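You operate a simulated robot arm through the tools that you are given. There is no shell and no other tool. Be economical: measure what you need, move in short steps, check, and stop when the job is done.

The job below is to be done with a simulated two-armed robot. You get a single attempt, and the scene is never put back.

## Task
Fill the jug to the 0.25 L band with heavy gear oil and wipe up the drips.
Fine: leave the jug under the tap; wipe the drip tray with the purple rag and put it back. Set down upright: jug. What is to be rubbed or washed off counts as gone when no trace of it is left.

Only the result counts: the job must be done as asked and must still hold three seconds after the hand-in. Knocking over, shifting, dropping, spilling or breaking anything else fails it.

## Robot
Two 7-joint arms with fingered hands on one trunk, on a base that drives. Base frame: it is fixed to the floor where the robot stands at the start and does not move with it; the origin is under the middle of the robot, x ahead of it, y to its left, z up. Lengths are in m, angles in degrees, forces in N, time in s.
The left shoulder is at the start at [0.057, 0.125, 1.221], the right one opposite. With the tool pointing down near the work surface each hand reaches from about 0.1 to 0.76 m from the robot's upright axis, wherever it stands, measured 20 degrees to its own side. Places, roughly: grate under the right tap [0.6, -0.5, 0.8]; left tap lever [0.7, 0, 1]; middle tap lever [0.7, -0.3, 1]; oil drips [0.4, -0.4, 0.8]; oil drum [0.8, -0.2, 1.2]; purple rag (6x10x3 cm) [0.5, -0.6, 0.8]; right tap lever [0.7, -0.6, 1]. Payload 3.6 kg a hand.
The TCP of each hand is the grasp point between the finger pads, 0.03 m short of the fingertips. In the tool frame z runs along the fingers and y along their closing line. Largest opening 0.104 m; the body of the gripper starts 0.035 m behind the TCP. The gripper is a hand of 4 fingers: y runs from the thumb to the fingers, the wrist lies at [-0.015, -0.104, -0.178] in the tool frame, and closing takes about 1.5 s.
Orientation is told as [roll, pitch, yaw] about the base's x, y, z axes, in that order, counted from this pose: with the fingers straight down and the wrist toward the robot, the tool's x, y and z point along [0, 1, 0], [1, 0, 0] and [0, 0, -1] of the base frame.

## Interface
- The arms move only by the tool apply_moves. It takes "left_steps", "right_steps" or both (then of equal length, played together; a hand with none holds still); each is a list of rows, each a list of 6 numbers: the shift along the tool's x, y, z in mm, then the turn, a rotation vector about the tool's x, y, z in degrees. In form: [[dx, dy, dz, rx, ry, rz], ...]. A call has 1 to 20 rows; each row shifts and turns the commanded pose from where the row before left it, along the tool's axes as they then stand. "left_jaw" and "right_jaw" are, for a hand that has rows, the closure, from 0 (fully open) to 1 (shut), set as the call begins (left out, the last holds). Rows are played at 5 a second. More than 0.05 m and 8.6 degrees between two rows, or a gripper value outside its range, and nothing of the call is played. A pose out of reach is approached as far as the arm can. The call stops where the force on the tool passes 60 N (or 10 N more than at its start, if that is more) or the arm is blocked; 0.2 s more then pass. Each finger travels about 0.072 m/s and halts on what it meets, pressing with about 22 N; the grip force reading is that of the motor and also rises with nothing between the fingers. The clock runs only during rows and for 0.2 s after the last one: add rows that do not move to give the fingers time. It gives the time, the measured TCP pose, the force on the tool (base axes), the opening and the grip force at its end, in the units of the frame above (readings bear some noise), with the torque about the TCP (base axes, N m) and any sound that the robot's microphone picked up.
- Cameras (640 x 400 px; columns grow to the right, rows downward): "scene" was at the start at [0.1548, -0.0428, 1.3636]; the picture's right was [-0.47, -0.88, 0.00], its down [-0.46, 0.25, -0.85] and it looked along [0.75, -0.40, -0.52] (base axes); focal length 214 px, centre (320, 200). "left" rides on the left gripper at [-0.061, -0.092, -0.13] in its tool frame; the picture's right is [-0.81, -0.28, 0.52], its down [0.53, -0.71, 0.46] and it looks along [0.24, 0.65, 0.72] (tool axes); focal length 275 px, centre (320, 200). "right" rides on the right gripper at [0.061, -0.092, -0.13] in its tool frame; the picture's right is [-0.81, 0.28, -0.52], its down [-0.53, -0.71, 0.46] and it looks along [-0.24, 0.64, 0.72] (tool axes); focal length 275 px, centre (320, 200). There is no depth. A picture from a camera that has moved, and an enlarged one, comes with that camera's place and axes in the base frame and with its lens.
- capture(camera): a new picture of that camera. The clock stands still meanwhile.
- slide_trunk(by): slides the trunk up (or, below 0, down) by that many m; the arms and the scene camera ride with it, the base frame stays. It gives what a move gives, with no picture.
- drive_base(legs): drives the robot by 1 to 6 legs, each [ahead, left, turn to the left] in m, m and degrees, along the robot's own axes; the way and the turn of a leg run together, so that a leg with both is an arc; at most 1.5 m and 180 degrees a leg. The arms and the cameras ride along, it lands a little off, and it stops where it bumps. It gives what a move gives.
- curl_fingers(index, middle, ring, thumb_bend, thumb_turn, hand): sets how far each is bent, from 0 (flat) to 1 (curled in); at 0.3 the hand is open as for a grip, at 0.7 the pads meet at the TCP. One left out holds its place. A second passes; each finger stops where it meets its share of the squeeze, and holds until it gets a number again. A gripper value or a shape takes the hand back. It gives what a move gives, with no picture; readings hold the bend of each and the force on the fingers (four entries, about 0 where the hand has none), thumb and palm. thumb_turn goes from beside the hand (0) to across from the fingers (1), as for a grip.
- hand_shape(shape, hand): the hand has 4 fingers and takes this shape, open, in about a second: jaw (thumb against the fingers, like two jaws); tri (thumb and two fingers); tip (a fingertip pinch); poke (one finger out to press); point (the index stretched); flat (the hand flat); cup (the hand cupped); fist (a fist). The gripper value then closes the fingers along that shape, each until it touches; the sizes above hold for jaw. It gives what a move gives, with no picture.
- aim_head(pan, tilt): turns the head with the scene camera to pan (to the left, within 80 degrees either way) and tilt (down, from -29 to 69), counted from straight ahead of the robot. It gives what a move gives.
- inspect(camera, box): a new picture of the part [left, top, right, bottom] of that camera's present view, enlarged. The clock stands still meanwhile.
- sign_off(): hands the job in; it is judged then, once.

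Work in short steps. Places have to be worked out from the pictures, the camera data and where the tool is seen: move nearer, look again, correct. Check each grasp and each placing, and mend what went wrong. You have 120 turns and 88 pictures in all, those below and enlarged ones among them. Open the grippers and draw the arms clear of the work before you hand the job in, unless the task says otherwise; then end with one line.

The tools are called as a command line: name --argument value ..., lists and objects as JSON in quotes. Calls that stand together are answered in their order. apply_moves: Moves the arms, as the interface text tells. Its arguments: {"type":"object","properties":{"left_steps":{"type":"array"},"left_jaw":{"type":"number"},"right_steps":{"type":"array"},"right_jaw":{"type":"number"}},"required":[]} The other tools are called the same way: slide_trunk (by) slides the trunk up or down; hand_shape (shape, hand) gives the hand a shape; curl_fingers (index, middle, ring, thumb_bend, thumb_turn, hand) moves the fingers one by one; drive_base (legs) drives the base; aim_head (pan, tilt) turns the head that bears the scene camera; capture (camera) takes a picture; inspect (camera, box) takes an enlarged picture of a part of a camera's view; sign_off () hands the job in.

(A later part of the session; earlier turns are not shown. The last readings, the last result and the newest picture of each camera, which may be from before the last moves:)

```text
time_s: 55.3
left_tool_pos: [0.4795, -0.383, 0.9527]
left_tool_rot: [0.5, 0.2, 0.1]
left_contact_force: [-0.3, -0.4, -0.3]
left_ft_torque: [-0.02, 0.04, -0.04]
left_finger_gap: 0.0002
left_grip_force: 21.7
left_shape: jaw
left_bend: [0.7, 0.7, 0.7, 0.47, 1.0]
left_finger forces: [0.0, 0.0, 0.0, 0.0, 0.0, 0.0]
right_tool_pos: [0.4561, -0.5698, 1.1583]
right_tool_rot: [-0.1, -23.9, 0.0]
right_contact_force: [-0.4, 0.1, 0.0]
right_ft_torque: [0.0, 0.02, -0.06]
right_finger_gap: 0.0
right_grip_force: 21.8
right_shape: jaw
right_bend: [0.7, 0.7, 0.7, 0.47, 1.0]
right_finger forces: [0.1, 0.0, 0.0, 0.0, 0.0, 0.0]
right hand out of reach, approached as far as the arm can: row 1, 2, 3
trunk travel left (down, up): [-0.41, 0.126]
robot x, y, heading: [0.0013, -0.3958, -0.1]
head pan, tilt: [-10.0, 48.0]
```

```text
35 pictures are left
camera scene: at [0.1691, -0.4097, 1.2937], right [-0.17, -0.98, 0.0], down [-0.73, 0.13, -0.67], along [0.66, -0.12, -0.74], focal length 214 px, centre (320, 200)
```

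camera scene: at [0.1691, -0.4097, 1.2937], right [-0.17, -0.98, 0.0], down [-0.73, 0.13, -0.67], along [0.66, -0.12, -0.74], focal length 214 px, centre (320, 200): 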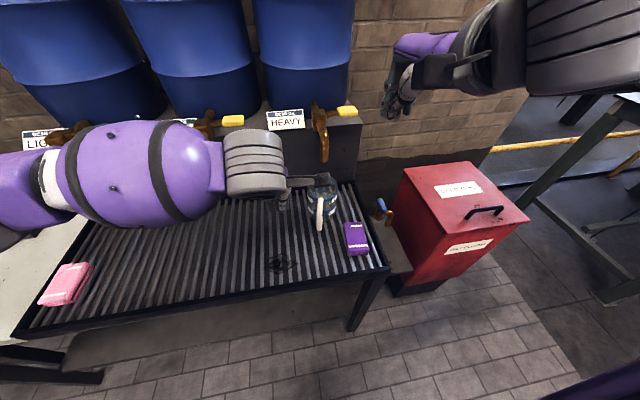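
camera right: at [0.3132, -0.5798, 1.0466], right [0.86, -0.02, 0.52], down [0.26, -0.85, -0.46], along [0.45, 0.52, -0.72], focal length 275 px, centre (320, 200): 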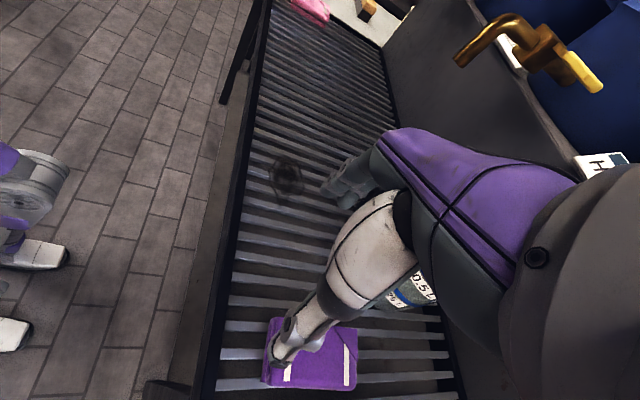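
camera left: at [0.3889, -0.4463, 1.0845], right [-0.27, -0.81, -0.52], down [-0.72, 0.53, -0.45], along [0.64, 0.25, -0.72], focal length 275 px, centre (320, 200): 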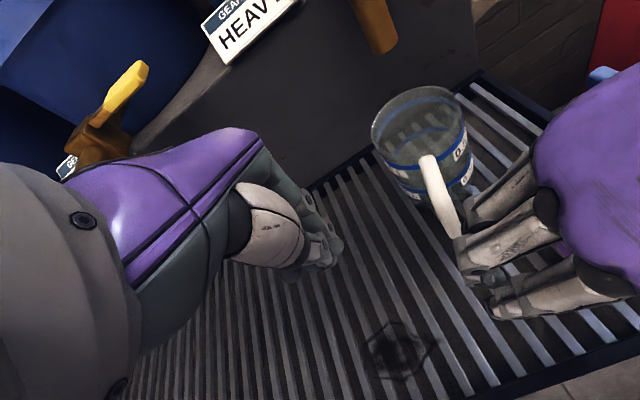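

I'll move toward a point with the fingertips about 2–3 cm above the paddle, then check.

apply_moves --right_steps '[[-1, 34, 27, 0, 0, 0], [-1, 34, 27, 0, 0, 0], [-1, 34, 27, 0, 0, 0], [-1, 34, 27, 0, 0, 0], [-1, 34, 27, 0, 0, 0], [0, 0, 0, 0, 0, 0]]'

inspect --camera "scene" --box '[280, 70, 400, 210]'

capture --camera "right"

```text
time_s: 56.7
left_tool_pos: [0.4809, -0.3829, 0.9541]
left_tool_rot: [0.5, 0.2, 0.1]
left_contact_force: [0.8, -0.4, -0.9]
left_ft_torque: [0.0, 0.0, 0.04]
left_finger_gap: 0.0002
left_grip_force: 22.2
left_shape: jaw
left_bend: [0.7, 0.7, 0.7, 0.47, 1.0]
left_finger forces: [0.0, 0.1, 0.0, 0.0, 0.0, 0.0]
right_tool_pos: [0.6665, -0.5766, 1.1058]
right_tool_rot: [0.1, -24.1, 0.0]
right_contact_force: [-0.3, -0.1, -0.9]
right_ft_torque: [0.03, -0.03, 0.04]
right_finger_gap: 0.0002
right_grip_force: 22.2
right_shape: jaw
right_bend: [0.7, 0.7, 0.7, 0.47, 1.0]
right_finger forces: [0.0, 0.0, 0.0, 0.0, 0.0, 0.1]
trunk travel left (down, up): [-0.41, 0.126]
robot x, y, heading: [0.0013, -0.3957, 0.2]
head pan, tilt: [-10.0, 48.0]
```

```text
2.86 times, centred on (340, 140) of scene
camera zoom: at [0.1686, -0.41, 1.2938], right [-0.17, -0.98, 0.0], down [-0.73, 0.13, -0.67], along [0.66, -0.12, -0.74], focal length 613 px, centre (263, 371)
```

zoom: 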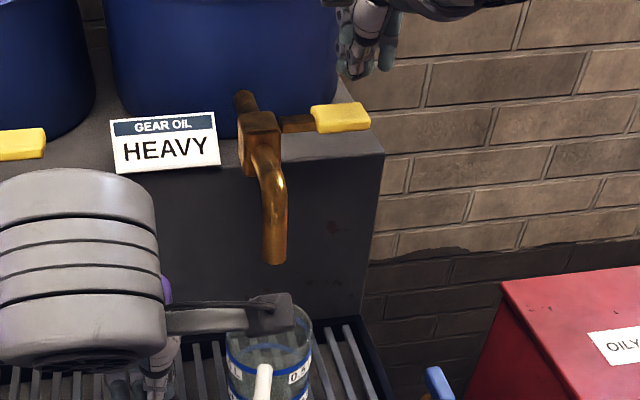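

```text
33 pictures are left
camera right: at [0.5281, -0.5152, 1.1874], right [0.04, -0.81, 0.58], down [-0.47, -0.53, -0.71], along [0.88, -0.24, -0.4], focal length 275 px, centre (320, 200)
```

right: 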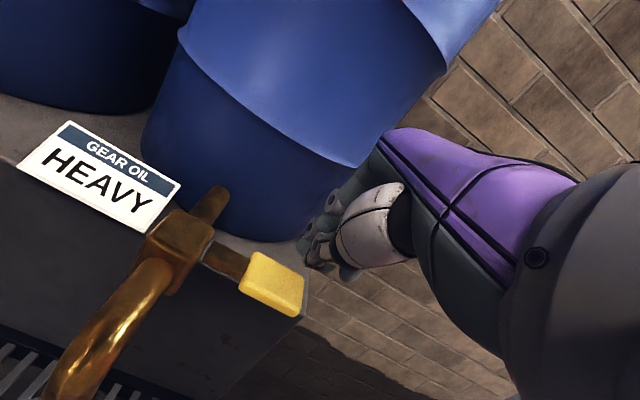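

The two views agree on the paddle at (0.672, -0.568, 1.045), and the fingertips sit about 2.6 cm above it. I'll press down gradually.

apply_moves --right_steps '[[2, -9.5, 7, 0, 0, 0], [2, -4.1, 9.1, 0, 0, 0], [0, -2, 4.6, 0, 0, 0], [0, -2, 4.6, 0, 0, 0], [0, -2, 4.6, 0, 0, 0], [0, 0, 0, 0, 0, 0]]'

capture --camera "right"

```text
time_s: 58.1
left_tool_pos: [0.4821, -0.3824, 0.9535]
left_tool_rot: [0.5, 0.2, 0.2]
left_contact_force: [0.3, -0.6, 0.3]
left_ft_torque: [-0.03, 0.02, 0.0]
left_finger_gap: 0.0003
left_grip_force: 21.7
left_shape: jaw
left_bend: [0.7, 0.7, 0.7, 0.47, 1.0]
left_finger forces: [0.0, 0.0, 0.1, 0.0, 0.1, 0.0]
right_tool_pos: [0.6613, -0.5716, 1.069]
right_tool_rot: [0.1, -24.2, 0.0]
right_contact_force: [-1.1, 0.3, 4.3]
right_ft_torque: [0.03, -0.01, 0.02]
right_finger_gap: 0.0
right_grip_force: 22.2
right_shape: jaw
right_bend: [0.7, 0.7, 0.7, 0.47, 1.0]
right_finger forces: [0.0, 0.0, 0.1, 0.1, 0.0, 0.1]
trunk travel left (down, up): [-0.41, 0.126]
robot x, y, heading: [0.0004, -0.3948, 0.1]
head pan, tilt: [-10.0, 48.0]
```

```text
32 pictures are left
camera right: at [0.522, -0.5122, 1.1509], right [0.04, -0.81, 0.58], down [-0.47, -0.53, -0.71], along [0.88, -0.24, -0.4], focal length 275 px, centre (320, 200)
```

right: 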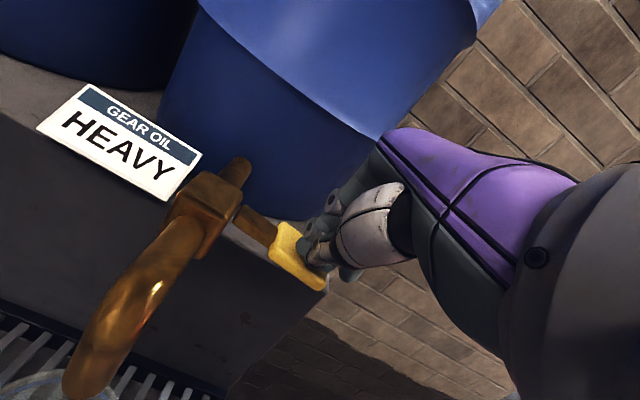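

There's contact on the paddle at 4 N. I'll press 10 mm further and check for flow.

apply_moves --right_steps '[[0, -2, 4.6, 0, 0, 0], [0, -2, 4.6, 0, 0, 0], [0, 0, 0, 0, 0, 0]]'

capture --camera "right"

```text
time_s: 58.9
left_tool_pos: [0.4802, -0.3824, 0.9537]
left_tool_rot: [0.5, 0.2, 0.2]
left_contact_force: [-0.1, 0.0, 0.0]
left_ft_torque: [0.01, 0.01, 0.04]
left_finger_gap: 0.0
left_grip_force: 21.4
left_shape: jaw
left_bend: [0.7, 0.7, 0.7, 0.47, 1.0]
left_finger forces: [0.0, 0.0, 0.1, 0.0, 0.0, 0.0]
right_tool_pos: [0.659, -0.5709, 1.0593]
right_tool_rot: [0.0, -24.0, 0.0]
right_contact_force: [-0.4, -0.1, 5.2]
right_ft_torque: [0.04, -0.01, 0.02]
right_finger_gap: 0.0
right_grip_force: 21.5
right_shape: jaw
right_bend: [0.7, 0.7, 0.7, 0.47, 1.0]
right_finger forces: [0.0, 0.1, 0.0, 0.0, 0.0, 0.0]
trunk travel left (down, up): [-0.41, 0.126]
robot x, y, heading: [0.0009, -0.3944, -0.3]
head pan, tilt: [-10.0, 48.0]
```

```text
31 pictures are left
camera right: at [0.5219, -0.5118, 1.1412], right [0.04, -0.81, 0.58], down [-0.47, -0.53, -0.71], along [0.88, -0.24, -0.4], focal length 275 px, centre (320, 200)
```

right: 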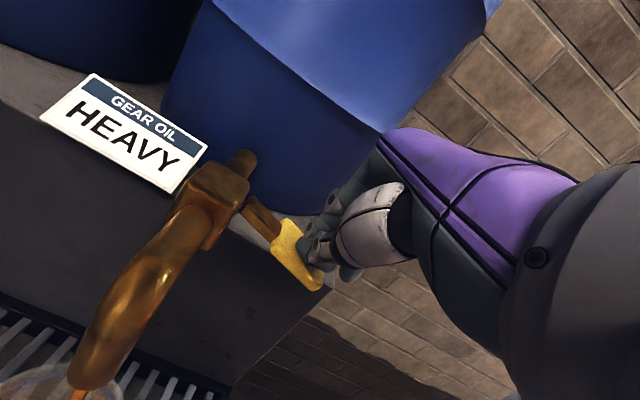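

Pressing down opens the tap: an amber stream is visible at the spout. I'll check the level right away with the left camera; the clock stands still during pictures.

inspect --camera "left" --box '[340, 0, 520, 260]'

```text
1.54 times, centred on (430, 130) of left
camera zoom: at [0.3893, -0.4462, 1.0843], right [-0.27, -0.81, -0.52], down [-0.72, 0.53, -0.45], along [0.64, 0.25, -0.72], focal length 424 px, centre (151, 308)
```

zoom: 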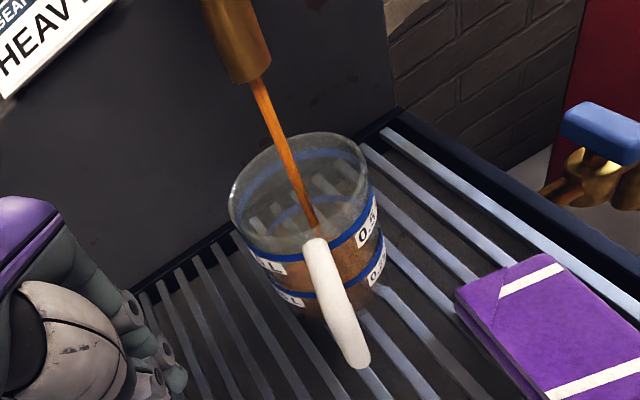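

inspect --camera "left" --box '[365, 80, 485, 215]'

```text
2.96 times, centred on (425, 148) of left
camera zoom: at [0.3893, -0.4462, 1.0843], right [-0.27, -0.81, -0.52], down [-0.72, 0.53, -0.45], along [0.64, 0.25, -0.72], focal length 816 px, centre (9, 356)
```

zoom: 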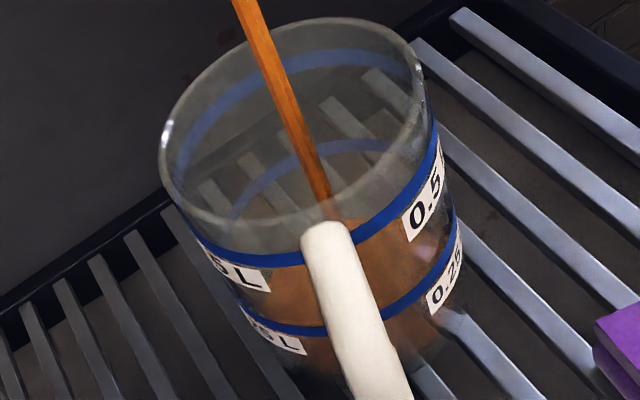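

The level is still low, below the 0.25 band. I'll hold for 1 s and re-measure the rate.

apply_moves --right_steps '[[0, 0, 0, 0, 0, 0], [0, 0, 0, 0, 0, 0], [0, 0, 0, 0, 0, 0], [0, 0, 0, 0, 0, 0]]'

inspect --camera "left" --box '[365, 80, 485, 215]'

```text
time_s: 59.9
left_tool_pos: [0.4811, -0.3824, 0.9532]
left_tool_rot: [0.5, 0.2, 0.2]
left_contact_force: [0.5, 0.9, -0.2]
left_ft_torque: [-0.04, -0.03, 0.0]
left_finger_gap: 0.0
left_grip_force: 22.8
left_shape: jaw
left_bend: [0.7, 0.7, 0.7, 0.47, 1.0]
left_finger forces: [0.0, 0.1, 0.1, 0.0, 0.0, 0.1]
right_tool_pos: [0.6595, -0.5713, 1.06]
right_tool_rot: [0.1, -24.0, -0.1]
right_contact_force: [-0.2, 0.1, 5.0]
right_ft_torque: [0.0, -0.08, 0.02]
right_finger_gap: 0.0
right_grip_force: 22.1
right_shape: jaw
right_bend: [0.7, 0.7, 0.7, 0.47, 1.0]
right_finger forces: [0.0, 0.1, 0.0, 0.0, 0.0, 0.0]
trunk travel left (down, up): [-0.41, 0.126]
robot x, y, heading: [-0.0008, -0.3969, -0.3]
head pan, tilt: [-10.0, 48.0]
```

```text
2.96 times, centred on (425, 148) of left
camera zoom: at [0.3893, -0.4462, 1.0843], right [-0.27, -0.81, -0.52], down [-0.72, 0.53, -0.45], along [0.64, 0.25, -0.72], focal length 816 px, centre (9, 356)
```

zoom: 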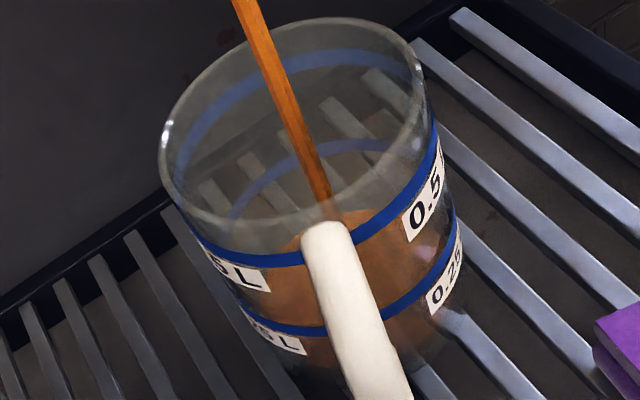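

The rise is about a quarter of the needed height per second. I'll hold 2.2 s more.

apply_moves --right_steps '[[0, 0, 0, 0, 0, 0], [0, 0, 0, 0, 0, 0], [0, 0, 0, 0, 0, 0], [0, 0, 0, 0, 0, 0], [0, 0, 0, 0, 0, 0], [0, 0, 0, 0, 0, 0], [0, 0, 0, 0, 0, 0], [0, 0, 0, 0, 0, 0], [0, 0, 0, 0, 0, 0], [0, 0, 0, 0, 0, 0]]'

inspect --camera "left" --box '[365, 80, 485, 215]'

```text
time_s: 62.1
left_tool_pos: [0.4808, -0.3819, 0.9543]
left_tool_rot: [0.5, 0.1, 0.2]
left_contact_force: [0.2, 0.2, -0.6]
left_ft_torque: [0.04, -0.01, 0.0]
left_finger_gap: 0.0001
left_grip_force: 22.3
left_shape: jaw
left_bend: [0.7, 0.7, 0.7, 0.47, 1.0]
left_finger forces: [0.1, 0.1, 0.1, 0.0, 0.0, 0.1]
right_tool_pos: [0.6601, -0.5724, 1.059]
right_tool_rot: [0.1, -24.0, 0.0]
right_contact_force: [0.8, 0.5, 5.1]
right_ft_torque: [0.02, -0.02, -0.02]
right_finger_gap: 0.0001
right_grip_force: 22.1
right_shape: jaw
right_bend: [0.7, 0.7, 0.7, 0.47, 1.0]
right_finger forces: [0.0, 0.0, 0.0, 0.0, 0.0, 0.1]
trunk travel left (down, up): [-0.41, 0.126]
robot x, y, heading: [-0.0013, -0.3975, -0.1]
head pan, tilt: [-10.0, 48.0]
```

```text
2.96 times, centred on (425, 148) of left
camera zoom: at [0.3893, -0.4462, 1.0843], right [-0.27, -0.81, -0.52], down [-0.72, 0.53, -0.45], along [0.64, 0.25, -0.72], focal length 816 px, centre (9, 356)
```

zoom: 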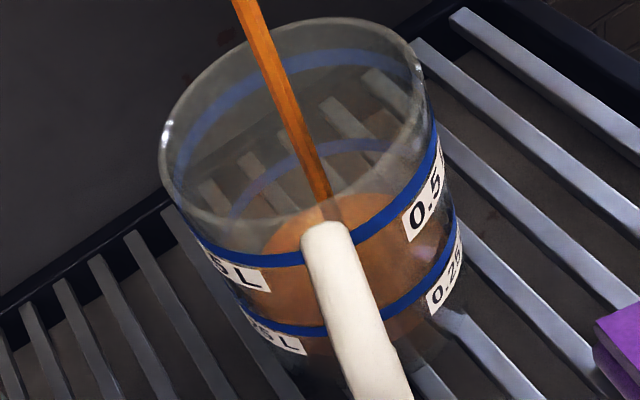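

Rate is roughly 7–8 px/s with about 43 px to go to the back 0.25 band. I'll hold another 2.4 s.

apply_moves --right_steps '[[0, 0, 0, 0, 0, 0], [0, 0, 0, 0, 0, 0], [0, 0, 0, 0, 0, 0], [0, 0, 0, 0, 0, 0], [0, 0, 0, 0, 0, 0], [0, 0, 0, 0, 0, 0], [0, 0, 0, 0, 0, 0], [0, 0, 0, 0, 0, 0], [0, 0, 0, 0, 0, 0], [0, 0, 0, 0, 0, 0], [0, 0, 0, 0, 0, 0]]'

inspect --camera "left" --box '[365, 80, 485, 215]'

```text
time_s: 64.5
left_tool_pos: [0.4809, -0.383, 0.9551]
left_tool_rot: [0.6, 0.3, 0.2]
left_contact_force: [0.1, 0.1, -0.5]
left_ft_torque: [0.03, 0.0, 0.03]
left_finger_gap: 0.0
left_grip_force: 21.7
left_shape: jaw
left_bend: [0.7, 0.7, 0.7, 0.47, 1.0]
left_finger forces: [0.0, 0.0, 0.0, 0.0, 0.0, 0.0]
right_tool_pos: [0.6601, -0.5725, 1.0597]
right_tool_rot: [-0.1, -24.0, 0.0]
right_contact_force: [0.5, 1.1, 5.1]
right_ft_torque: [0.02, -0.04, -0.01]
right_finger_gap: 0.0001
right_grip_force: 21.9
right_shape: jaw
right_bend: [0.7, 0.7, 0.7, 0.47, 1.0]
right_finger forces: [0.0, 0.0, 0.0, 0.0, 0.0, 0.0]
trunk travel left (down, up): [-0.41, 0.126]
robot x, y, heading: [0.0011, -0.3951, -0.3]
head pan, tilt: [-10.0, 48.0]
```

```text
2.96 times, centred on (425, 148) of left
camera zoom: at [0.3893, -0.4462, 1.0843], right [-0.27, -0.81, -0.52], down [-0.72, 0.53, -0.45], along [0.64, 0.25, -0.72], focal length 816 px, centre (9, 356)
```

zoom: 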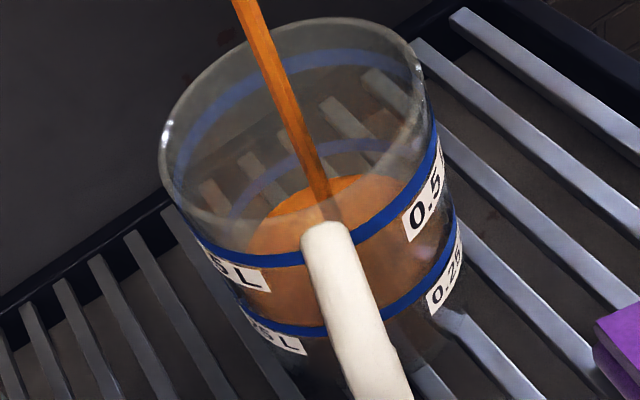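

Getting close. I'll zoom tightly to compare the oil edge with the band.

inspect --camera "left" --box '[395, 110, 460, 205]'

```text
4.21 times, centred on (428, 158) of left
camera zoom: at [0.3893, -0.4462, 1.0843], right [-0.27, -0.81, -0.52], down [-0.72, 0.53, -0.45], along [0.64, 0.25, -0.72], focal length 1159 px, centre (-133, 379)
```

zoom: 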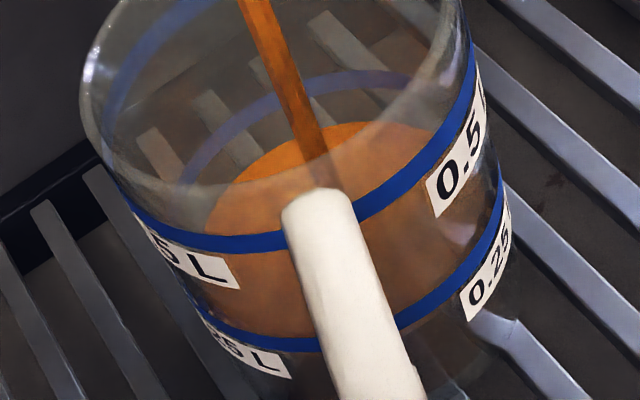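

By my geometry the oil is at about z 0.80, the 0.25 band at about 0.817, and the rise about 5 mm/s, so about 3 s remain. I'll hold 2 s, then re-check.

apply_moves --right_steps '[[0, 0, 0, 0, 0, 0], [0, 0, 0, 0, 0, 0], [0, 0, 0, 0, 0, 0], [0, 0, 0, 0, 0, 0], [0, 0, 0, 0, 0, 0], [0, 0, 0, 0, 0, 0], [0, 0, 0, 0, 0, 0], [0, 0, 0, 0, 0, 0], [0, 0, 0, 0, 0, 0]]'

inspect --camera "left" --box '[395, 110, 460, 205]'

```text
time_s: 66.5
left_tool_pos: [0.4821, -0.3819, 0.9548]
left_tool_rot: [0.5, 0.2, 0.2]
left_contact_force: [1.2, 0.0, -0.9]
left_ft_torque: [-0.02, -0.03, 0.03]
left_finger_gap: 0.0
left_grip_force: 22.1
left_shape: jaw
left_bend: [0.7, 0.7, 0.7, 0.47, 1.0]
left_finger forces: [0.1, 0.0, 0.0, 0.1, 0.0, 0.1]
right_tool_pos: [0.6597, -0.573, 1.0589]
right_tool_rot: [-0.1, -24.0, 0.0]
right_contact_force: [-0.2, 0.6, 4.1]
right_ft_torque: [0.02, -0.06, 0.02]
right_finger_gap: 0.0
right_grip_force: 22.4
right_shape: jaw
right_bend: [0.7, 0.7, 0.7, 0.47, 1.0]
right_finger forces: [0.0, 0.0, 0.0, 0.0, 0.0, 0.0]
trunk travel left (down, up): [-0.41, 0.126]
robot x, y, heading: [0.004, -0.3979, -0.2]
head pan, tilt: [-10.0, 48.0]
```

```text
4.21 times, centred on (428, 158) of left
camera zoom: at [0.3893, -0.4462, 1.0843], right [-0.27, -0.81, -0.52], down [-0.72, 0.53, -0.45], along [0.64, 0.25, -0.72], focal length 1159 px, centre (-133, 379)
```

zoom: 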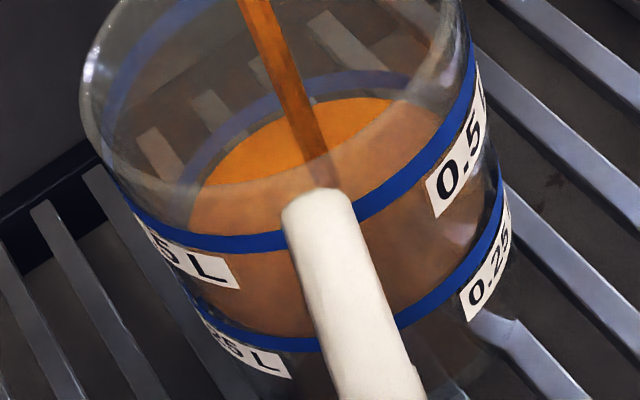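

About 1 s of flow remains. I'll raise the hand now to see whether the lever springs shut; if it falls short I can top up.

apply_moves --right_steps '[[0, 6, -14, 0, 0, 0], [0, 8, -18, 0, 0, 0]]'

inspect --camera "left" --box '[340, 0, 520, 220]'

```text
time_s: 67.1
left_tool_pos: [0.4823, -0.3812, 0.9537]
left_tool_rot: [0.5, 0.3, 0.2]
left_contact_force: [-0.4, 0.4, 0.7]
left_ft_torque: [0.01, 0.01, -0.03]
left_finger_gap: 0.0001
left_grip_force: 22.4
left_shape: jaw
left_bend: [0.7, 0.7, 0.7, 0.47, 1.0]
left_finger forces: [0.0, 0.0, 0.0, 0.0, 0.1, 0.0]
right_tool_pos: [0.6607, -0.5721, 1.0925]
right_tool_rot: [0.0, -23.9, 0.1]
right_contact_force: [0.1, 0.0, -0.5]
right_ft_torque: [-0.02, 0.02, 0.01]
right_finger_gap: 0.0
right_grip_force: 22.1
right_shape: jaw
right_bend: [0.7, 0.7, 0.7, 0.47, 1.0]
right_finger forces: [0.0, 0.1, 0.0, 0.1, 0.0, 0.0]
trunk travel left (down, up): [-0.41, 0.126]
robot x, y, heading: [0.0017, -0.3907, 0.2]
head pan, tilt: [-10.0, 48.0]
```

```text
1.82 times, centred on (430, 110) of left
camera zoom: at [0.3895, -0.4462, 1.0841], right [-0.27, -0.81, -0.52], down [-0.72, 0.53, -0.45], along [0.64, 0.25, -0.72], focal length 500 px, centre (120, 364)
```

zoom: 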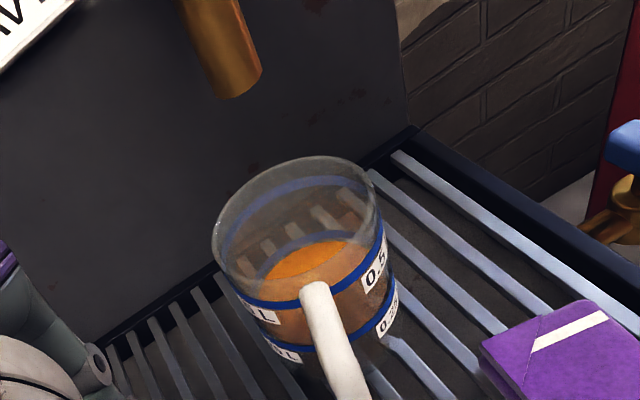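

The lever sprang shut and the stream stopped. I'll wait a moment, then check the level closely.

apply_moves --right_steps '[[0, 0, 0, 0, 0, 0], [0, 0, 0, 0, 0, 0], [0, 0, 0, 0, 0, 0], [0, 0, 0, 0, 0, 0], [0, 0, 0, 0, 0, 0], [0, 0, 0, 0, 0, 0]]'

inspect --camera "left" --box '[395, 110, 460, 205]'

```text
time_s: 68.5
left_tool_pos: [0.4816, -0.3836, 0.954]
left_tool_rot: [0.5, 0.3, 0.2]
left_contact_force: [-0.4, 0.5, -0.2]
left_ft_torque: [0.02, 0.01, 0.05]
left_finger_gap: 0.0
left_grip_force: 22.0
left_shape: jaw
left_bend: [0.7, 0.7, 0.7, 0.47, 1.0]
left_finger forces: [0.1, 0.0, 0.1, 0.1, 0.0, 0.0]
right_tool_pos: [0.6606, -0.5712, 1.0931]
right_tool_rot: [0.0, -23.9, 0.0]
right_contact_force: [-0.5, -0.9, -0.7]
right_ft_torque: [0.01, -0.01, 0.03]
right_finger_gap: 0.0
right_grip_force: 22.5
right_shape: jaw
right_bend: [0.7, 0.7, 0.7, 0.47, 1.0]
right_finger forces: [0.0, 0.0, 0.0, 0.1, 0.0, 0.0]
trunk travel left (down, up): [-0.41, 0.126]
robot x, y, heading: [-0.0003, -0.3947, -0.1]
head pan, tilt: [-10.0, 48.0]
```

```text
4.21 times, centred on (428, 158) of left
camera zoom: at [0.3897, -0.4464, 1.0841], right [-0.27, -0.81, -0.52], down [-0.72, 0.53, -0.45], along [0.64, 0.25, -0.72], focal length 1159 px, centre (-133, 379)
```

zoom: 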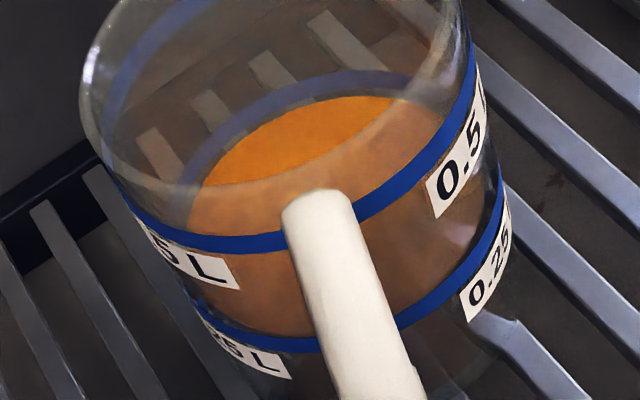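

The level is at or just under the band. I'll lower the left hand 10 cm for a flatter sight line to judge it.

apply_moves --left_steps '[[0, 0, 35, 0, 0, 0], [0, 0, 35, 0, 0, 0], [0, 0, 30, 0, 0, 0], [0, 0, 0, 0, 0, 0]]'

inspect --camera "left" --box '[365, 30, 455, 180]'

```text
time_s: 69.5
left_tool_pos: [0.4817, -0.3793, 0.8529]
left_tool_rot: [0.5, 0.2, 0.2]
left_contact_force: [0.4, 0.0, 0.3]
left_ft_torque: [0.0, 0.01, 0.02]
left_finger_gap: 0.0
left_grip_force: 22.0
left_shape: jaw
left_bend: [0.7, 0.7, 0.7, 0.47, 1.0]
left_finger forces: [0.0, 0.0, 0.0, 0.1, 0.0, 0.0]
right_tool_pos: [0.6605, -0.5729, 1.0933]
right_tool_rot: [0.0, -24.0, 0.1]
right_contact_force: [-0.4, -1.0, -0.4]
right_ft_torque: [0.01, 0.0, 0.01]
right_finger_gap: 0.0001
right_grip_force: 21.9
right_shape: jaw
right_bend: [0.7, 0.7, 0.7, 0.47, 1.0]
right_finger forces: [0.0, 0.0, 0.0, 0.0, 0.0, 0.1]
trunk travel left (down, up): [-0.41, 0.126]
robot x, y, heading: [-0.0009, -0.3967, -0.2]
head pan, tilt: [-10.0, 48.0]
```

```text
2.67 times, centred on (410, 105) of left
camera zoom: at [0.3897, -0.4428, 0.983], right [-0.27, -0.81, -0.52], down [-0.72, 0.53, -0.45], along [0.64, 0.25, -0.72], focal length 734 px, centre (80, 453)
```

zoom: 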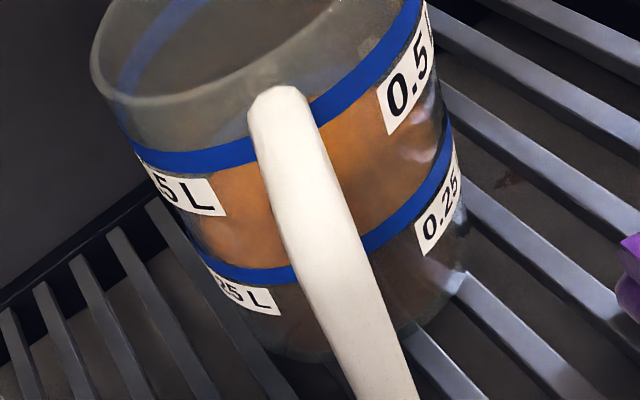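

The oil surface meets the lower part of the 0.25 band, likely 2–5 mm shy of its centre. I'll give one brief press (about 0.4 s) to top up.

apply_moves --right_steps '[[0, -7.3, 16.4, 0, 0, 0], [0, -6.5, 14.6, 0, 0, 0], [0, 0, 0, 0, 0, 0], [0, 6.5, -14.6, 0, 0, 0], [0, 7.3, -16.4, 0, 0, 0], [0, 0, 0, 0, 0, 0], [0, 0, 0, 0, 0, 0], [0, 0, 0, 0, 0, 0], [0, 0, 0, 0, 0, 0]]' --left_jaw 1 --left_steps '[[0, 0, -33, 0, 0, 0], [0, 0, -33, 0, 0, 0], [0, 0, -34, 0, 0, 0], [0, 0, 0, 0, 0, 0], [0, 0, 0, 0, 0, 0], [0, 0, 0, 0, 0, 0], [0, 0, 0, 0, 0, 0], [0, 0, 0, 0, 0, 0], [0, 0, 0, 0, 0, 0]]'

inspect --camera "left" --box '[395, 110, 460, 205]'

```text
time_s: 71.5
left_tool_pos: [0.4814, -0.3804, 0.9524]
left_tool_rot: [0.5, 0.2, 0.2]
left_contact_force: [0.0, 0.1, -0.5]
left_ft_torque: [0.01, 0.0, -0.02]
left_finger_gap: 0.0
left_grip_force: 22.0
left_shape: jaw
left_bend: [0.7, 0.7, 0.7, 0.47, 1.0]
left_finger forces: [0.0, 0.1, 0.0, 0.1, 0.0, 0.0]
right_tool_pos: [0.6611, -0.5722, 1.0939]
right_tool_rot: [0.0, -24.0, 0.0]
right_contact_force: [0.3, 0.0, 0.6]
right_ft_torque: [-0.02, 0.04, 0.02]
right_finger_gap: 0.0
right_grip_force: 21.7
right_shape: jaw
right_bend: [0.7, 0.7, 0.7, 0.47, 1.0]
right_finger forces: [0.0, 0.1, 0.1, 0.0, 0.0, 0.0]
trunk travel left (down, up): [-0.41, 0.126]
robot x, y, heading: [0.001, -0.3955, 0.0]
head pan, tilt: [-10.0, 48.0]
```

```text
4.21 times, centred on (428, 158) of left
camera zoom: at [0.3896, -0.4438, 1.0829], right [-0.27, -0.81, -0.52], down [-0.72, 0.53, -0.45], along [0.64, 0.25, -0.72], focal length 1159 px, centre (-133, 379)
```

zoom: 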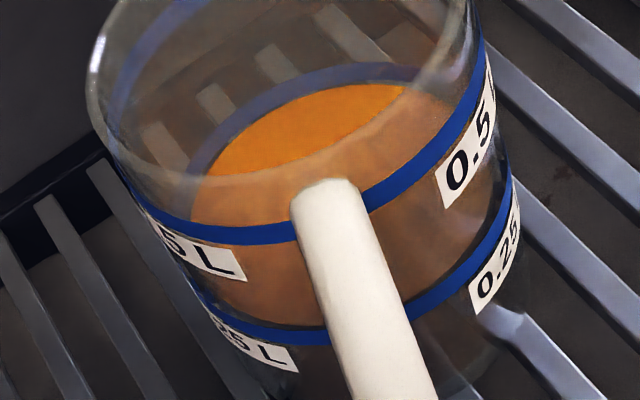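

The oil surface now sits right at the 0.25 band. Next I'll retract both arms, with the right hand returning to fingers-down at a yaw of 83° to match the rag (centre about (0.466, -0.563), 6 cm across y).

apply_moves --right_steps '[[0, 12, -27, 0, 0, 0], [0, -37, -16, 0, 0, 0], [0, -37, -16, 0, 0, 0], [0, -37, -16, 0, 0, 0], [0, -37, -16, 0, 0, 0], [0, -37, -16, 0, 0, 0], [0, 0, 0, 8, 0, 0], [0, 0, 0, 8, 0, 0], [0, 0, 0, 8, 0, 0], [0, 0, 0, 0, 0, -8.3], [0, 0, 0, 0, 0, -8.3], [0, 0, 0, 0, 0, -8.3], [0, 0, 0, 0, 0, -8.3], [0, 0, 0, 0, 0, -8.3], [0, 0, 0, 0, 0, -8.3], [0, 0, 0, 0, 0, -8.3], [0, 0, 0, 0, 0, -8.3], [0, 0, 0, 0, 0, -8.3], [0, 0, 0, 0, 0, -8.3]]' --left_steps '[[0, 0, -30, 0, 0, 0], [0, -20, -30, 0, 0, 0], [30, -20, -30, 0, 0, 0], [30, -20, -30, 0, 0, 0], [30, -20, -30, 0, 0, 0], [40, 0, 0, 0, 0, 0], [40, 0, 0, 0, 0, 0], [40, 0, 0, 0, 0, 0], [40, 0, 0, 0, 0, 0], [40, 0, 0, 0, 0, 0], [0, 0, 0, 0, 0, 0], [0, 0, 0, 0, 0, 0], [0, 0, 0, 0, 0, 0], [0, 0, 0, 0, 0, 0], [0, 0, 0, 0, 0, 0], [0, 0, 0, 0, 0, 0], [0, 0, 0, 0, 0, 0], [0, 0, 0, 0, 0, 0], [0, 0, 0, 0, 0, 0]]'

slide_trunk --by -0.1

capture --camera "scene"

```text
time_s: 75.5
left_tool_pos: [0.4004, -0.0924, 1.1057]
left_tool_rot: [0.5, 0.2, 0.2]
left_contact_force: [0.2, -0.6, 0.4]
left_ft_torque: [-0.02, 0.02, 0.0]
left_finger_gap: 0.0
left_grip_force: 22.5
left_shape: jaw
left_bend: [0.7, 0.7, 0.7, 0.47, 1.0]
left_finger forces: [0.0, 0.1, 0.1, 0.1, 0.0, 0.0]
right_tool_pos: [0.4684, -0.571, 1.1233]
right_tool_rot: [0.0, 0.0, 83.1]
right_contact_force: [0.0, -0.4, 0.7]
right_ft_torque: [-0.02, 0.0, 0.02]
right_finger_gap: 0.0
right_grip_force: 21.7
right_shape: jaw
right_bend: [0.7, 0.7, 0.7, 0.48, 1.0]
right_finger forces: [0.1, 0.0, 0.0, 0.0, 0.0, 0.0]
right hand out of reach, approached as far as the arm can: row 6
trunk travel left (down, up): [-0.41, 0.126]
robot x, y, heading: [-0.0013, -0.3938, 0.1]
head pan, tilt: [-10.0, 48.0]
```

```text
time_s: 76.9
left_tool_pos: [0.4025, -0.0918, 1.0045]
left_tool_rot: [0.5, 0.1, 0.1]
left_contact_force: [0.1, 0.0, 0.6]
left_ft_torque: [-0.02, 0.03, 0.0]
left_finger_gap: 0.0002
left_grip_force: 22.2
left_shape: jaw
left_bend: [0.7, 0.7, 0.7, 0.47, 1.0]
left_finger forces: [0.0, 0.1, 0.0, 0.0, 0.1, 0.0]
right_tool_pos: [0.469, -0.5716, 1.0231]
right_tool_rot: [0.0, 0.0, 83.0]
right_contact_force: [-0.3, -0.9, 0.3]
right_ft_torque: [0.05, 0.01, 0.0]
right_finger_gap: 0.0
right_grip_force: 22.1
right_shape: jaw
right_bend: [0.7, 0.7, 0.7, 0.48, 1.0]
right_finger forces: [0.1, 0.1, 0.1, 0.1, 0.0, 0.1]
trunk travel left (down, up): [-0.31, 0.226]
robot x, y, heading: [0.002, -0.3933, -0.1]
head pan, tilt: [-10.0, 48.0]
```

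```text
19 pictures are left
camera scene: at [0.193, -0.4099, 1.1936], right [-0.17, -0.98, 0.0], down [-0.73, 0.13, -0.67], along [0.66, -0.12, -0.74], focal length 214 px, centre (320, 200)
```

scene: 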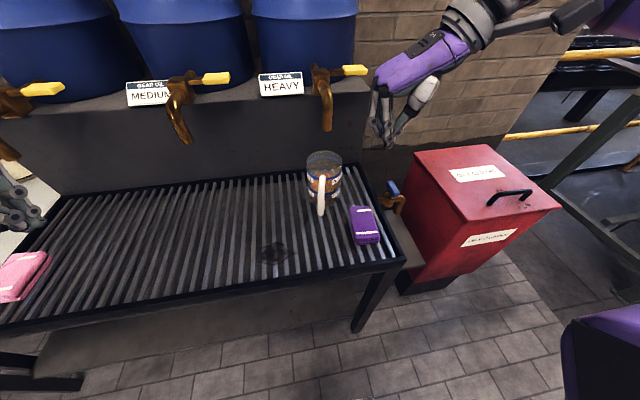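

The rag position is confirmed at about (0.466, -0.562). I'll open the hand and descend over it.

apply_moves --right_steps '[[0, 9, 0, 0, 0, 0], [0, 0, 40, 0, 0, 0], [0, 0, 40, 0, 0, 0], [0, 0, 40, 0, 0, 0], [0, 0, 40, 0, 0, 0], [0, 0, 25, 0, 0, 0], [0, 0, 10, 0, 0, 0], [0, 0, 8, 0, 0, 0], [0, 0, 0, 0, 0, 0]]' --right_jaw 0

inspect --camera "scene" --box '[300, 130, 440, 270]'

```text
time_s: 78.9
left_tool_pos: [0.402, -0.0916, 1.0053]
left_tool_rot: [0.6, 0.2, 0.2]
left_contact_force: [-0.1, 0.3, 0.1]
left_ft_torque: [0.03, 0.03, 0.01]
left_finger_gap: 0.0
left_grip_force: 22.4
left_shape: jaw
left_bend: [0.7, 0.7, 0.7, 0.47, 1.0]
left_finger forces: [0.1, 0.0, 0.0, 0.0, 0.1, 0.0]
right_tool_pos: [0.4695, -0.5628, 0.8208]
right_tool_rot: [0.1, -0.1, 83.1]
right_contact_force: [-0.4, 0.1, -0.3]
right_ft_torque: [0.01, 0.01, 0.01]
right_finger_gap: 0.1036
right_grip_force: 0.1
right_shape: jaw
right_bend: [0.3, 0.3, 0.3, 0.3, 0.98]
right_finger forces: [0.0, 0.0, 0.0, 0.0, 0.1, 0.1]
trunk travel left (down, up): [-0.31, 0.226]
robot x, y, heading: [-0.0015, -0.3957, 0.0]
head pan, tilt: [-10.0, 48.0]
```

```text
2.86 times, centred on (370, 200) of scene
camera zoom: at [0.1931, -0.4098, 1.1936], right [-0.17, -0.98, 0.0], down [-0.73, 0.13, -0.67], along [0.66, -0.12, -0.74], focal length 613 px, centre (177, 200)
```

zoom: 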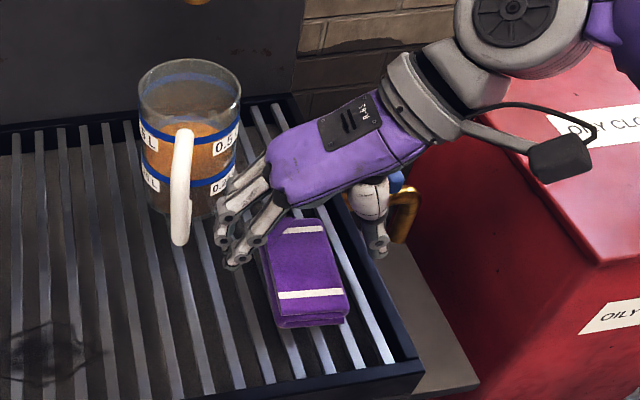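

The fingers straddle the rag and are clear of the jug. I'll go 18 mm lower and close.

apply_moves --right_steps '[[0, 0, 6, 0, 0, 0], [0, 0, 6, 0, 0, 0], [0, 0, 6, 0, 0, 0], [0, 0, 0, 0, 0, 0]]'

apply_moves --right_steps '[[0, 0, 0, 0, 0, 0], [0, 0, 0, 0, 0, 0], [0, 0, 0, 0, 0, 0], [0, 0, 0, 0, 0, 0], [0, 0, 0, 0, 0, 0], [0, 0, 0, 0, 0, 0], [0, 0, 0, 0, 0, 0]]' --right_jaw 1

inspect --camera "scene" --box '[300, 130, 440, 270]'

```text
time_s: 79.9
left_tool_pos: [0.4004, -0.0917, 1.0059]
left_tool_rot: [0.5, 0.3, 0.2]
left_contact_force: [-0.7, -0.4, 0.2]
left_ft_torque: [0.01, 0.01, 0.0]
left_finger_gap: 0.0
left_grip_force: 22.2
left_shape: jaw
left_bend: [0.7, 0.7, 0.7, 0.47, 1.0]
left_finger forces: [0.0, 0.0, 0.1, 0.0, 0.0, 0.0]
right_tool_pos: [0.47, -0.5618, 0.8024]
right_tool_rot: [0.1, 0.0, 83.1]
right_contact_force: [-0.3, 0.4, -1.3]
right_ft_torque: [-0.03, 0.0, 0.0]
right_finger_gap: 0.1037
right_grip_force: 0.0
right_shape: jaw
right_bend: [0.3, 0.3, 0.3, 0.3, 0.98]
right_finger forces: [0.0, 0.1, 0.0, 0.0, 0.1, 0.1]
trunk travel left (down, up): [-0.31, 0.226]
robot x, y, heading: [-0.0009, -0.3965, 0.1]
head pan, tilt: [-10.0, 48.0]
```

```text
time_s: 81.5
left_tool_pos: [0.4023, -0.0922, 1.0044]
left_tool_rot: [0.5, 0.2, 0.2]
left_contact_force: [0.6, 0.1, 0.0]
left_ft_torque: [-0.03, 0.01, 0.0]
left_finger_gap: 0.0003
left_grip_force: 22.0
left_shape: jaw
left_bend: [0.7, 0.7, 0.7, 0.47, 1.0]
left_finger forces: [0.1, 0.0, 0.1, 0.0, 0.0, 0.0]
right_tool_pos: [0.4689, -0.563, 0.8025]
right_tool_rot: [0.1, 0.1, 83.0]
right_contact_force: [0.1, -0.6, -0.2]
right_ft_torque: [0.02, 0.0, -0.04]
right_finger_gap: 0.0543
right_grip_force: 22.0
right_shape: jaw
right_bend: [0.74, 0.46, 0.43, 0.65, 1.0]
right_finger forces: [11.3, 6.1, 2.6, 0.1, 20.1, 0.0]
trunk travel left (down, up): [-0.31, 0.226]
robot x, y, heading: [-0.0026, -0.3939, 0.2]
head pan, tilt: [-10.0, 48.0]
```

```text
2.86 times, centred on (370, 200) of scene
camera zoom: at [0.1932, -0.4099, 1.1936], right [-0.17, -0.98, 0.0], down [-0.73, 0.13, -0.67], along [0.66, -0.12, -0.74], focal length 613 px, centre (177, 200)
```

zoom: 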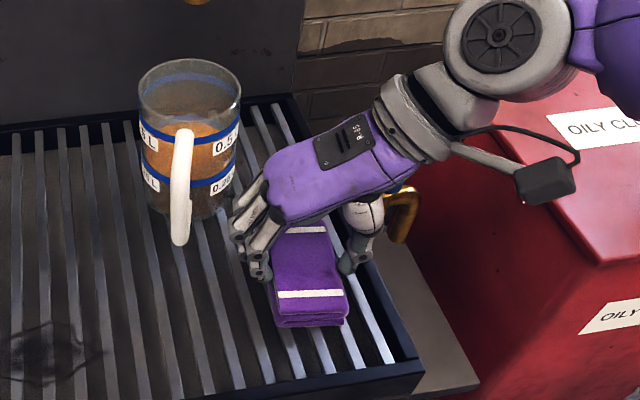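

The rag is held (gap 54 mm, good forces). I'll lift it, pull back clear of the jug handle, and carry it over the stain at about (0.441, -0.358).

apply_moves --right_steps '[[0, 0, -15, 0, 0, 0], [0, 0, -15, 0, 0, 0], [20, -2.5, -15, 0, 0, 0], [20, -2.5, 0, 0, 0, 0], [2.6, 41, 0, 0, 0, 0], [2.6, 41, 0, 0, 0, 0], [2.6, 41, 0, 0, 0, 0], [2.6, 41, 0, 0, 0, 0], [2.6, 41, 0, 0, 0, 0], [0, 0, 0, 0, 0, 0]]'

inspect --camera "scene" --box '[220, 170, 380, 300]'

```text
time_s: 83.7
left_tool_pos: [0.4021, -0.0905, 1.0058]
left_tool_rot: [0.5, 0.2, 0.2]
left_contact_force: [0.4, -0.3, 0.2]
left_ft_torque: [0.01, 0.02, 0.0]
left_finger_gap: 0.0001
left_grip_force: 22.0
left_shape: jaw
left_bend: [0.7, 0.7, 0.7, 0.47, 1.0]
left_finger forces: [0.0, 0.1, 0.0, 0.0, 0.1, 0.0]
right_tool_pos: [0.4407, -0.3596, 0.8451]
right_tool_rot: [-0.1, -0.1, 82.9]
right_contact_force: [0.2, -0.3, -0.8]
right_ft_torque: [0.03, -0.01, 0.01]
right_finger_gap: 0.0542
right_grip_force: 22.4
right_shape: jaw
right_bend: [0.74, 0.46, 0.43, 0.66, 0.99]
right_finger forces: [11.4, 6.0, 2.6, 0.0, 20.1, 0.0]
trunk travel left (down, up): [-0.31, 0.226]
robot x, y, heading: [-0.0011, -0.3981, -0.1]
head pan, tilt: [-10.0, 48.0]
```

```text
3.08 times, centred on (300, 235) of scene
camera zoom: at [0.1927, -0.4098, 1.1937], right [-0.17, -0.98, 0.0], down [-0.73, 0.13, -0.67], along [0.66, -0.12, -0.74], focal length 660 px, centre (382, 92)
```

zoom: 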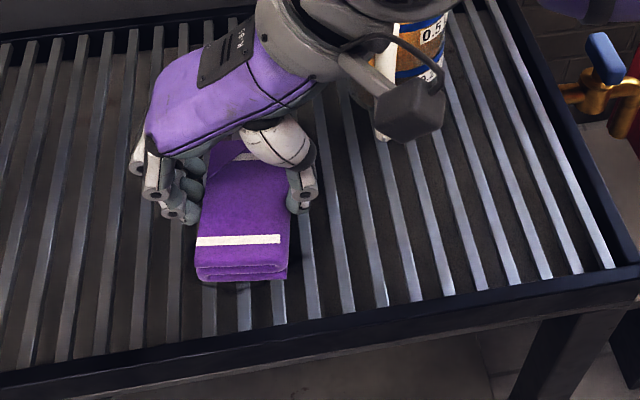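

The rag is over the stain. I'll lower until it presses on the grate.

apply_moves --right_steps '[[0, 0, 15, 0, 0, 0], [0, 0, 15, 0, 0, 0], [0, 0, 10, 0, 0, 0], [0, 0, 4, 0, 0, 0], [0, 0, 3, 0, 0, 0], [0, 0, 0, 0, 0, 0]]'

```text
time_s: 85.1
left_tool_pos: [0.4018, -0.091, 1.0053]
left_tool_rot: [0.4, 0.1, 0.2]
left_contact_force: [0.8, 0.7, 0.8]
left_ft_torque: [-0.03, -0.01, 0.04]
left_finger_gap: 0.0002
left_grip_force: 22.3
left_shape: jaw
left_bend: [0.7, 0.7, 0.7, 0.47, 1.0]
left_finger forces: [0.0, 0.0, 0.1, 0.0, 0.0, 0.1]
right_tool_pos: [0.442, -0.3585, 0.8017]
right_tool_rot: [0.0, -0.1, 83.0]
right_contact_force: [-0.4, -0.3, 9.2]
right_ft_torque: [-0.12, -0.03, -0.03]
right_finger_gap: 0.054
right_grip_force: 22.4
right_shape: jaw
right_bend: [0.74, 0.46, 0.43, 0.65, 0.99]
right_finger forces: [12.0, 6.4, 3.0, 0.1, 21.7, 0.1]
trunk travel left (down, up): [-0.31, 0.226]
robot x, y, heading: [-0.0009, -0.3952, -0.2]
head pan, tilt: [-10.0, 48.0]
```

There's 9 N of contact. I'll scrub back and forth across the stain.

apply_moves --right_steps '[[0, 20, 0, 0, 0, 0], [0, 20, 0, 0, 0, 0], [0, -20, 0, 0, 0, 0], [0, -20, 0, 0, 0, 0], [0, -20, 0, 0, 0, 0], [0, -20, 0, 0, 0, 0], [10, 20, 0, 0, 0, 0], [0, 20, 0, 0, 0, 0], [0, 20, 0, 0, 0, 0], [0, 20, 0, 0, 0, 0], [-20, -20, 0, 0, 0, 0], [0, -20, 0, 0, 0, 0], [0, -20, 0, 0, 0, 0], [0, -20, 0, 0, 0, 0], [10, 20, 0, 0, 0, 0], [0, 20, 0, 0, 0, 0], [0, 20, 0, 0, 0, 0], [0, 20, 0, 0, 0, 0], [0, -20, 0, 0, 0, 0], [0, -20, 0, 0, 0, 0]]'

apply_moves --right_steps '[[0, 0, -15, 0, 0, 0], [0, 0, -20, 0, 0, 0], [0, -40, 0, 0, 0, 0], [0, -40, 0, 0, 0, 0], [0, -20, 0, 0, 0, 0]]'

inspect --camera "scene" --box '[200, 170, 360, 300]'

```text
time_s: 89.3
left_tool_pos: [0.4018, -0.09, 1.004]
left_tool_rot: [0.5, 0.2, 0.2]
left_contact_force: [-0.4, -0.2, -0.5]
left_ft_torque: [-0.04, -0.04, -0.01]
left_finger_gap: 0.0
left_grip_force: 22.8
left_shape: jaw
left_bend: [0.7, 0.7, 0.7, 0.47, 1.0]
left_finger forces: [0.0, 0.0, 0.0, 0.0, 0.0, 0.0]
right_tool_pos: [0.4337, -0.3984, 0.8032]
right_tool_rot: [0.1, 0.0, 83.1]
right_contact_force: [0.4, 0.1, -0.6]
right_ft_torque: [0.01, 0.0, -0.02]
right_finger_gap: 0.0537
right_grip_force: 22.4
right_shape: jaw
right_bend: [0.74, 0.47, 0.44, 0.65, 1.0]
right_finger forces: [12.4, 5.5, 2.7, 0.0, 20.7, 0.1]
right hand out of reach, approached as far as the arm can: row 1, 2
trunk travel left (down, up): [-0.31, 0.226]
robot x, y, heading: [-0.0024, -0.3954, -0.0]
head pan, tilt: [-10.0, 48.0]
```

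```text
time_s: 90.5
left_tool_pos: [0.4017, -0.0926, 1.0046]
left_tool_rot: [0.5, 0.2, 0.2]
left_contact_force: [0.1, 0.1, 0.2]
left_ft_torque: [-0.03, 0.0, 0.02]
left_finger_gap: 0.0001
left_grip_force: 22.3
left_shape: jaw
left_bend: [0.7, 0.7, 0.7, 0.47, 1.0]
left_finger forces: [0.0, 0.0, 0.0, 0.1, 0.0, 0.0]
right_tool_pos: [0.4194, -0.4978, 0.8369]
right_tool_rot: [-0.1, 0.0, 83.1]
right_contact_force: [0.5, 0.2, -0.6]
right_ft_torque: [-0.02, -0.04, 0.04]
right_finger_gap: 0.0537
right_grip_force: 21.5
right_shape: jaw
right_bend: [0.74, 0.47, 0.44, 0.65, 1.0]
right_finger forces: [12.4, 5.5, 2.7, 0.0, 20.6, 0.0]
trunk travel left (down, up): [-0.31, 0.226]
robot x, y, heading: [0.0007, -0.3949, 0.1]
head pan, tilt: [-10.0, 48.0]
```

```text
3.08 times, centred on (280, 235) of scene
camera zoom: at [0.1931, -0.41, 1.1936], right [-0.17, -0.98, 0.0], down [-0.73, 0.13, -0.67], along [0.66, -0.12, -0.74], focal length 660 px, centre (443, 92)
```

zoom: 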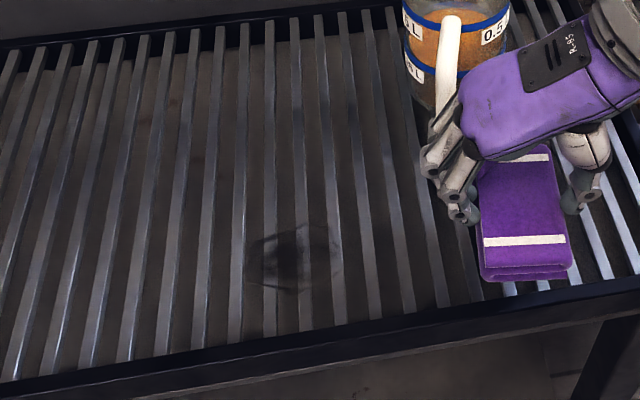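

The stain is partly gone, but the arm's reach limited the leftward strokes. The remaining core is at about (0.437, -0.346). I'll raise a bit and drive the base 0.13 m to the left to regain reach.

apply_moves --right_steps '[[10, 0, -20, 0, 0, 0], [0, 0, 0, 0, 0, 0]]'

drive_base --legs '[[0, 0.13, 0]]'

```text
time_s: 91.1
left_tool_pos: [0.4019, -0.0928, 1.0052]
left_tool_rot: [0.5, 0.2, 0.2]
left_contact_force: [-0.1, -0.3, -0.6]
left_ft_torque: [0.02, 0.01, -0.01]
left_finger_gap: 0.0002
left_grip_force: 21.8
left_shape: jaw
left_bend: [0.7, 0.7, 0.7, 0.47, 1.0]
left_finger forces: [0.0, 0.0, 0.1, 0.1, 0.0, 0.1]
right_tool_pos: [0.4107, -0.4961, 0.8563]
right_tool_rot: [0.0, 0.0, 83.0]
right_contact_force: [0.7, -0.2, -0.6]
right_ft_torque: [-0.01, 0.01, -0.03]
right_finger_gap: 0.0536
right_grip_force: 22.0
right_shape: jaw
right_bend: [0.74, 0.47, 0.44, 0.65, 1.0]
right_finger forces: [12.5, 5.5, 2.6, 0.0, 20.6, 0.1]
trunk travel left (down, up): [-0.31, 0.226]
robot x, y, heading: [0.0013, -0.3979, -0.1]
head pan, tilt: [-10.0, 48.0]
```

```text
time_s: 92.8
left_tool_pos: [0.4014, 0.0391, 1.0045]
left_tool_rot: [0.6, 0.2, 0.1]
left_contact_force: [-0.8, -0.2, 0.1]
left_ft_torque: [-0.01, 0.01, 0.02]
left_finger_gap: 0.0
left_grip_force: 22.4
left_shape: jaw
left_bend: [0.7, 0.7, 0.7, 0.47, 1.0]
left_finger forces: [0.1, 0.0, 0.1, 0.0, 0.0, 0.0]
right_tool_pos: [0.4121, -0.3678, 0.8575]
right_tool_rot: [0.0, 0.0, 83.0]
right_contact_force: [-0.4, 1.0, -0.2]
right_ft_torque: [0.01, -0.02, 0.01]
right_finger_gap: 0.0539
right_grip_force: 21.9
right_shape: jaw
right_bend: [0.74, 0.47, 0.44, 0.65, 1.0]
right_finger forces: [12.4, 5.5, 2.7, 0.0, 20.6, 0.0]
trunk travel left (down, up): [-0.31, 0.226]
robot x, y, heading: [-0.0014, -0.266, -0.1]
head pan, tilt: [-10.0, 48.0]
```

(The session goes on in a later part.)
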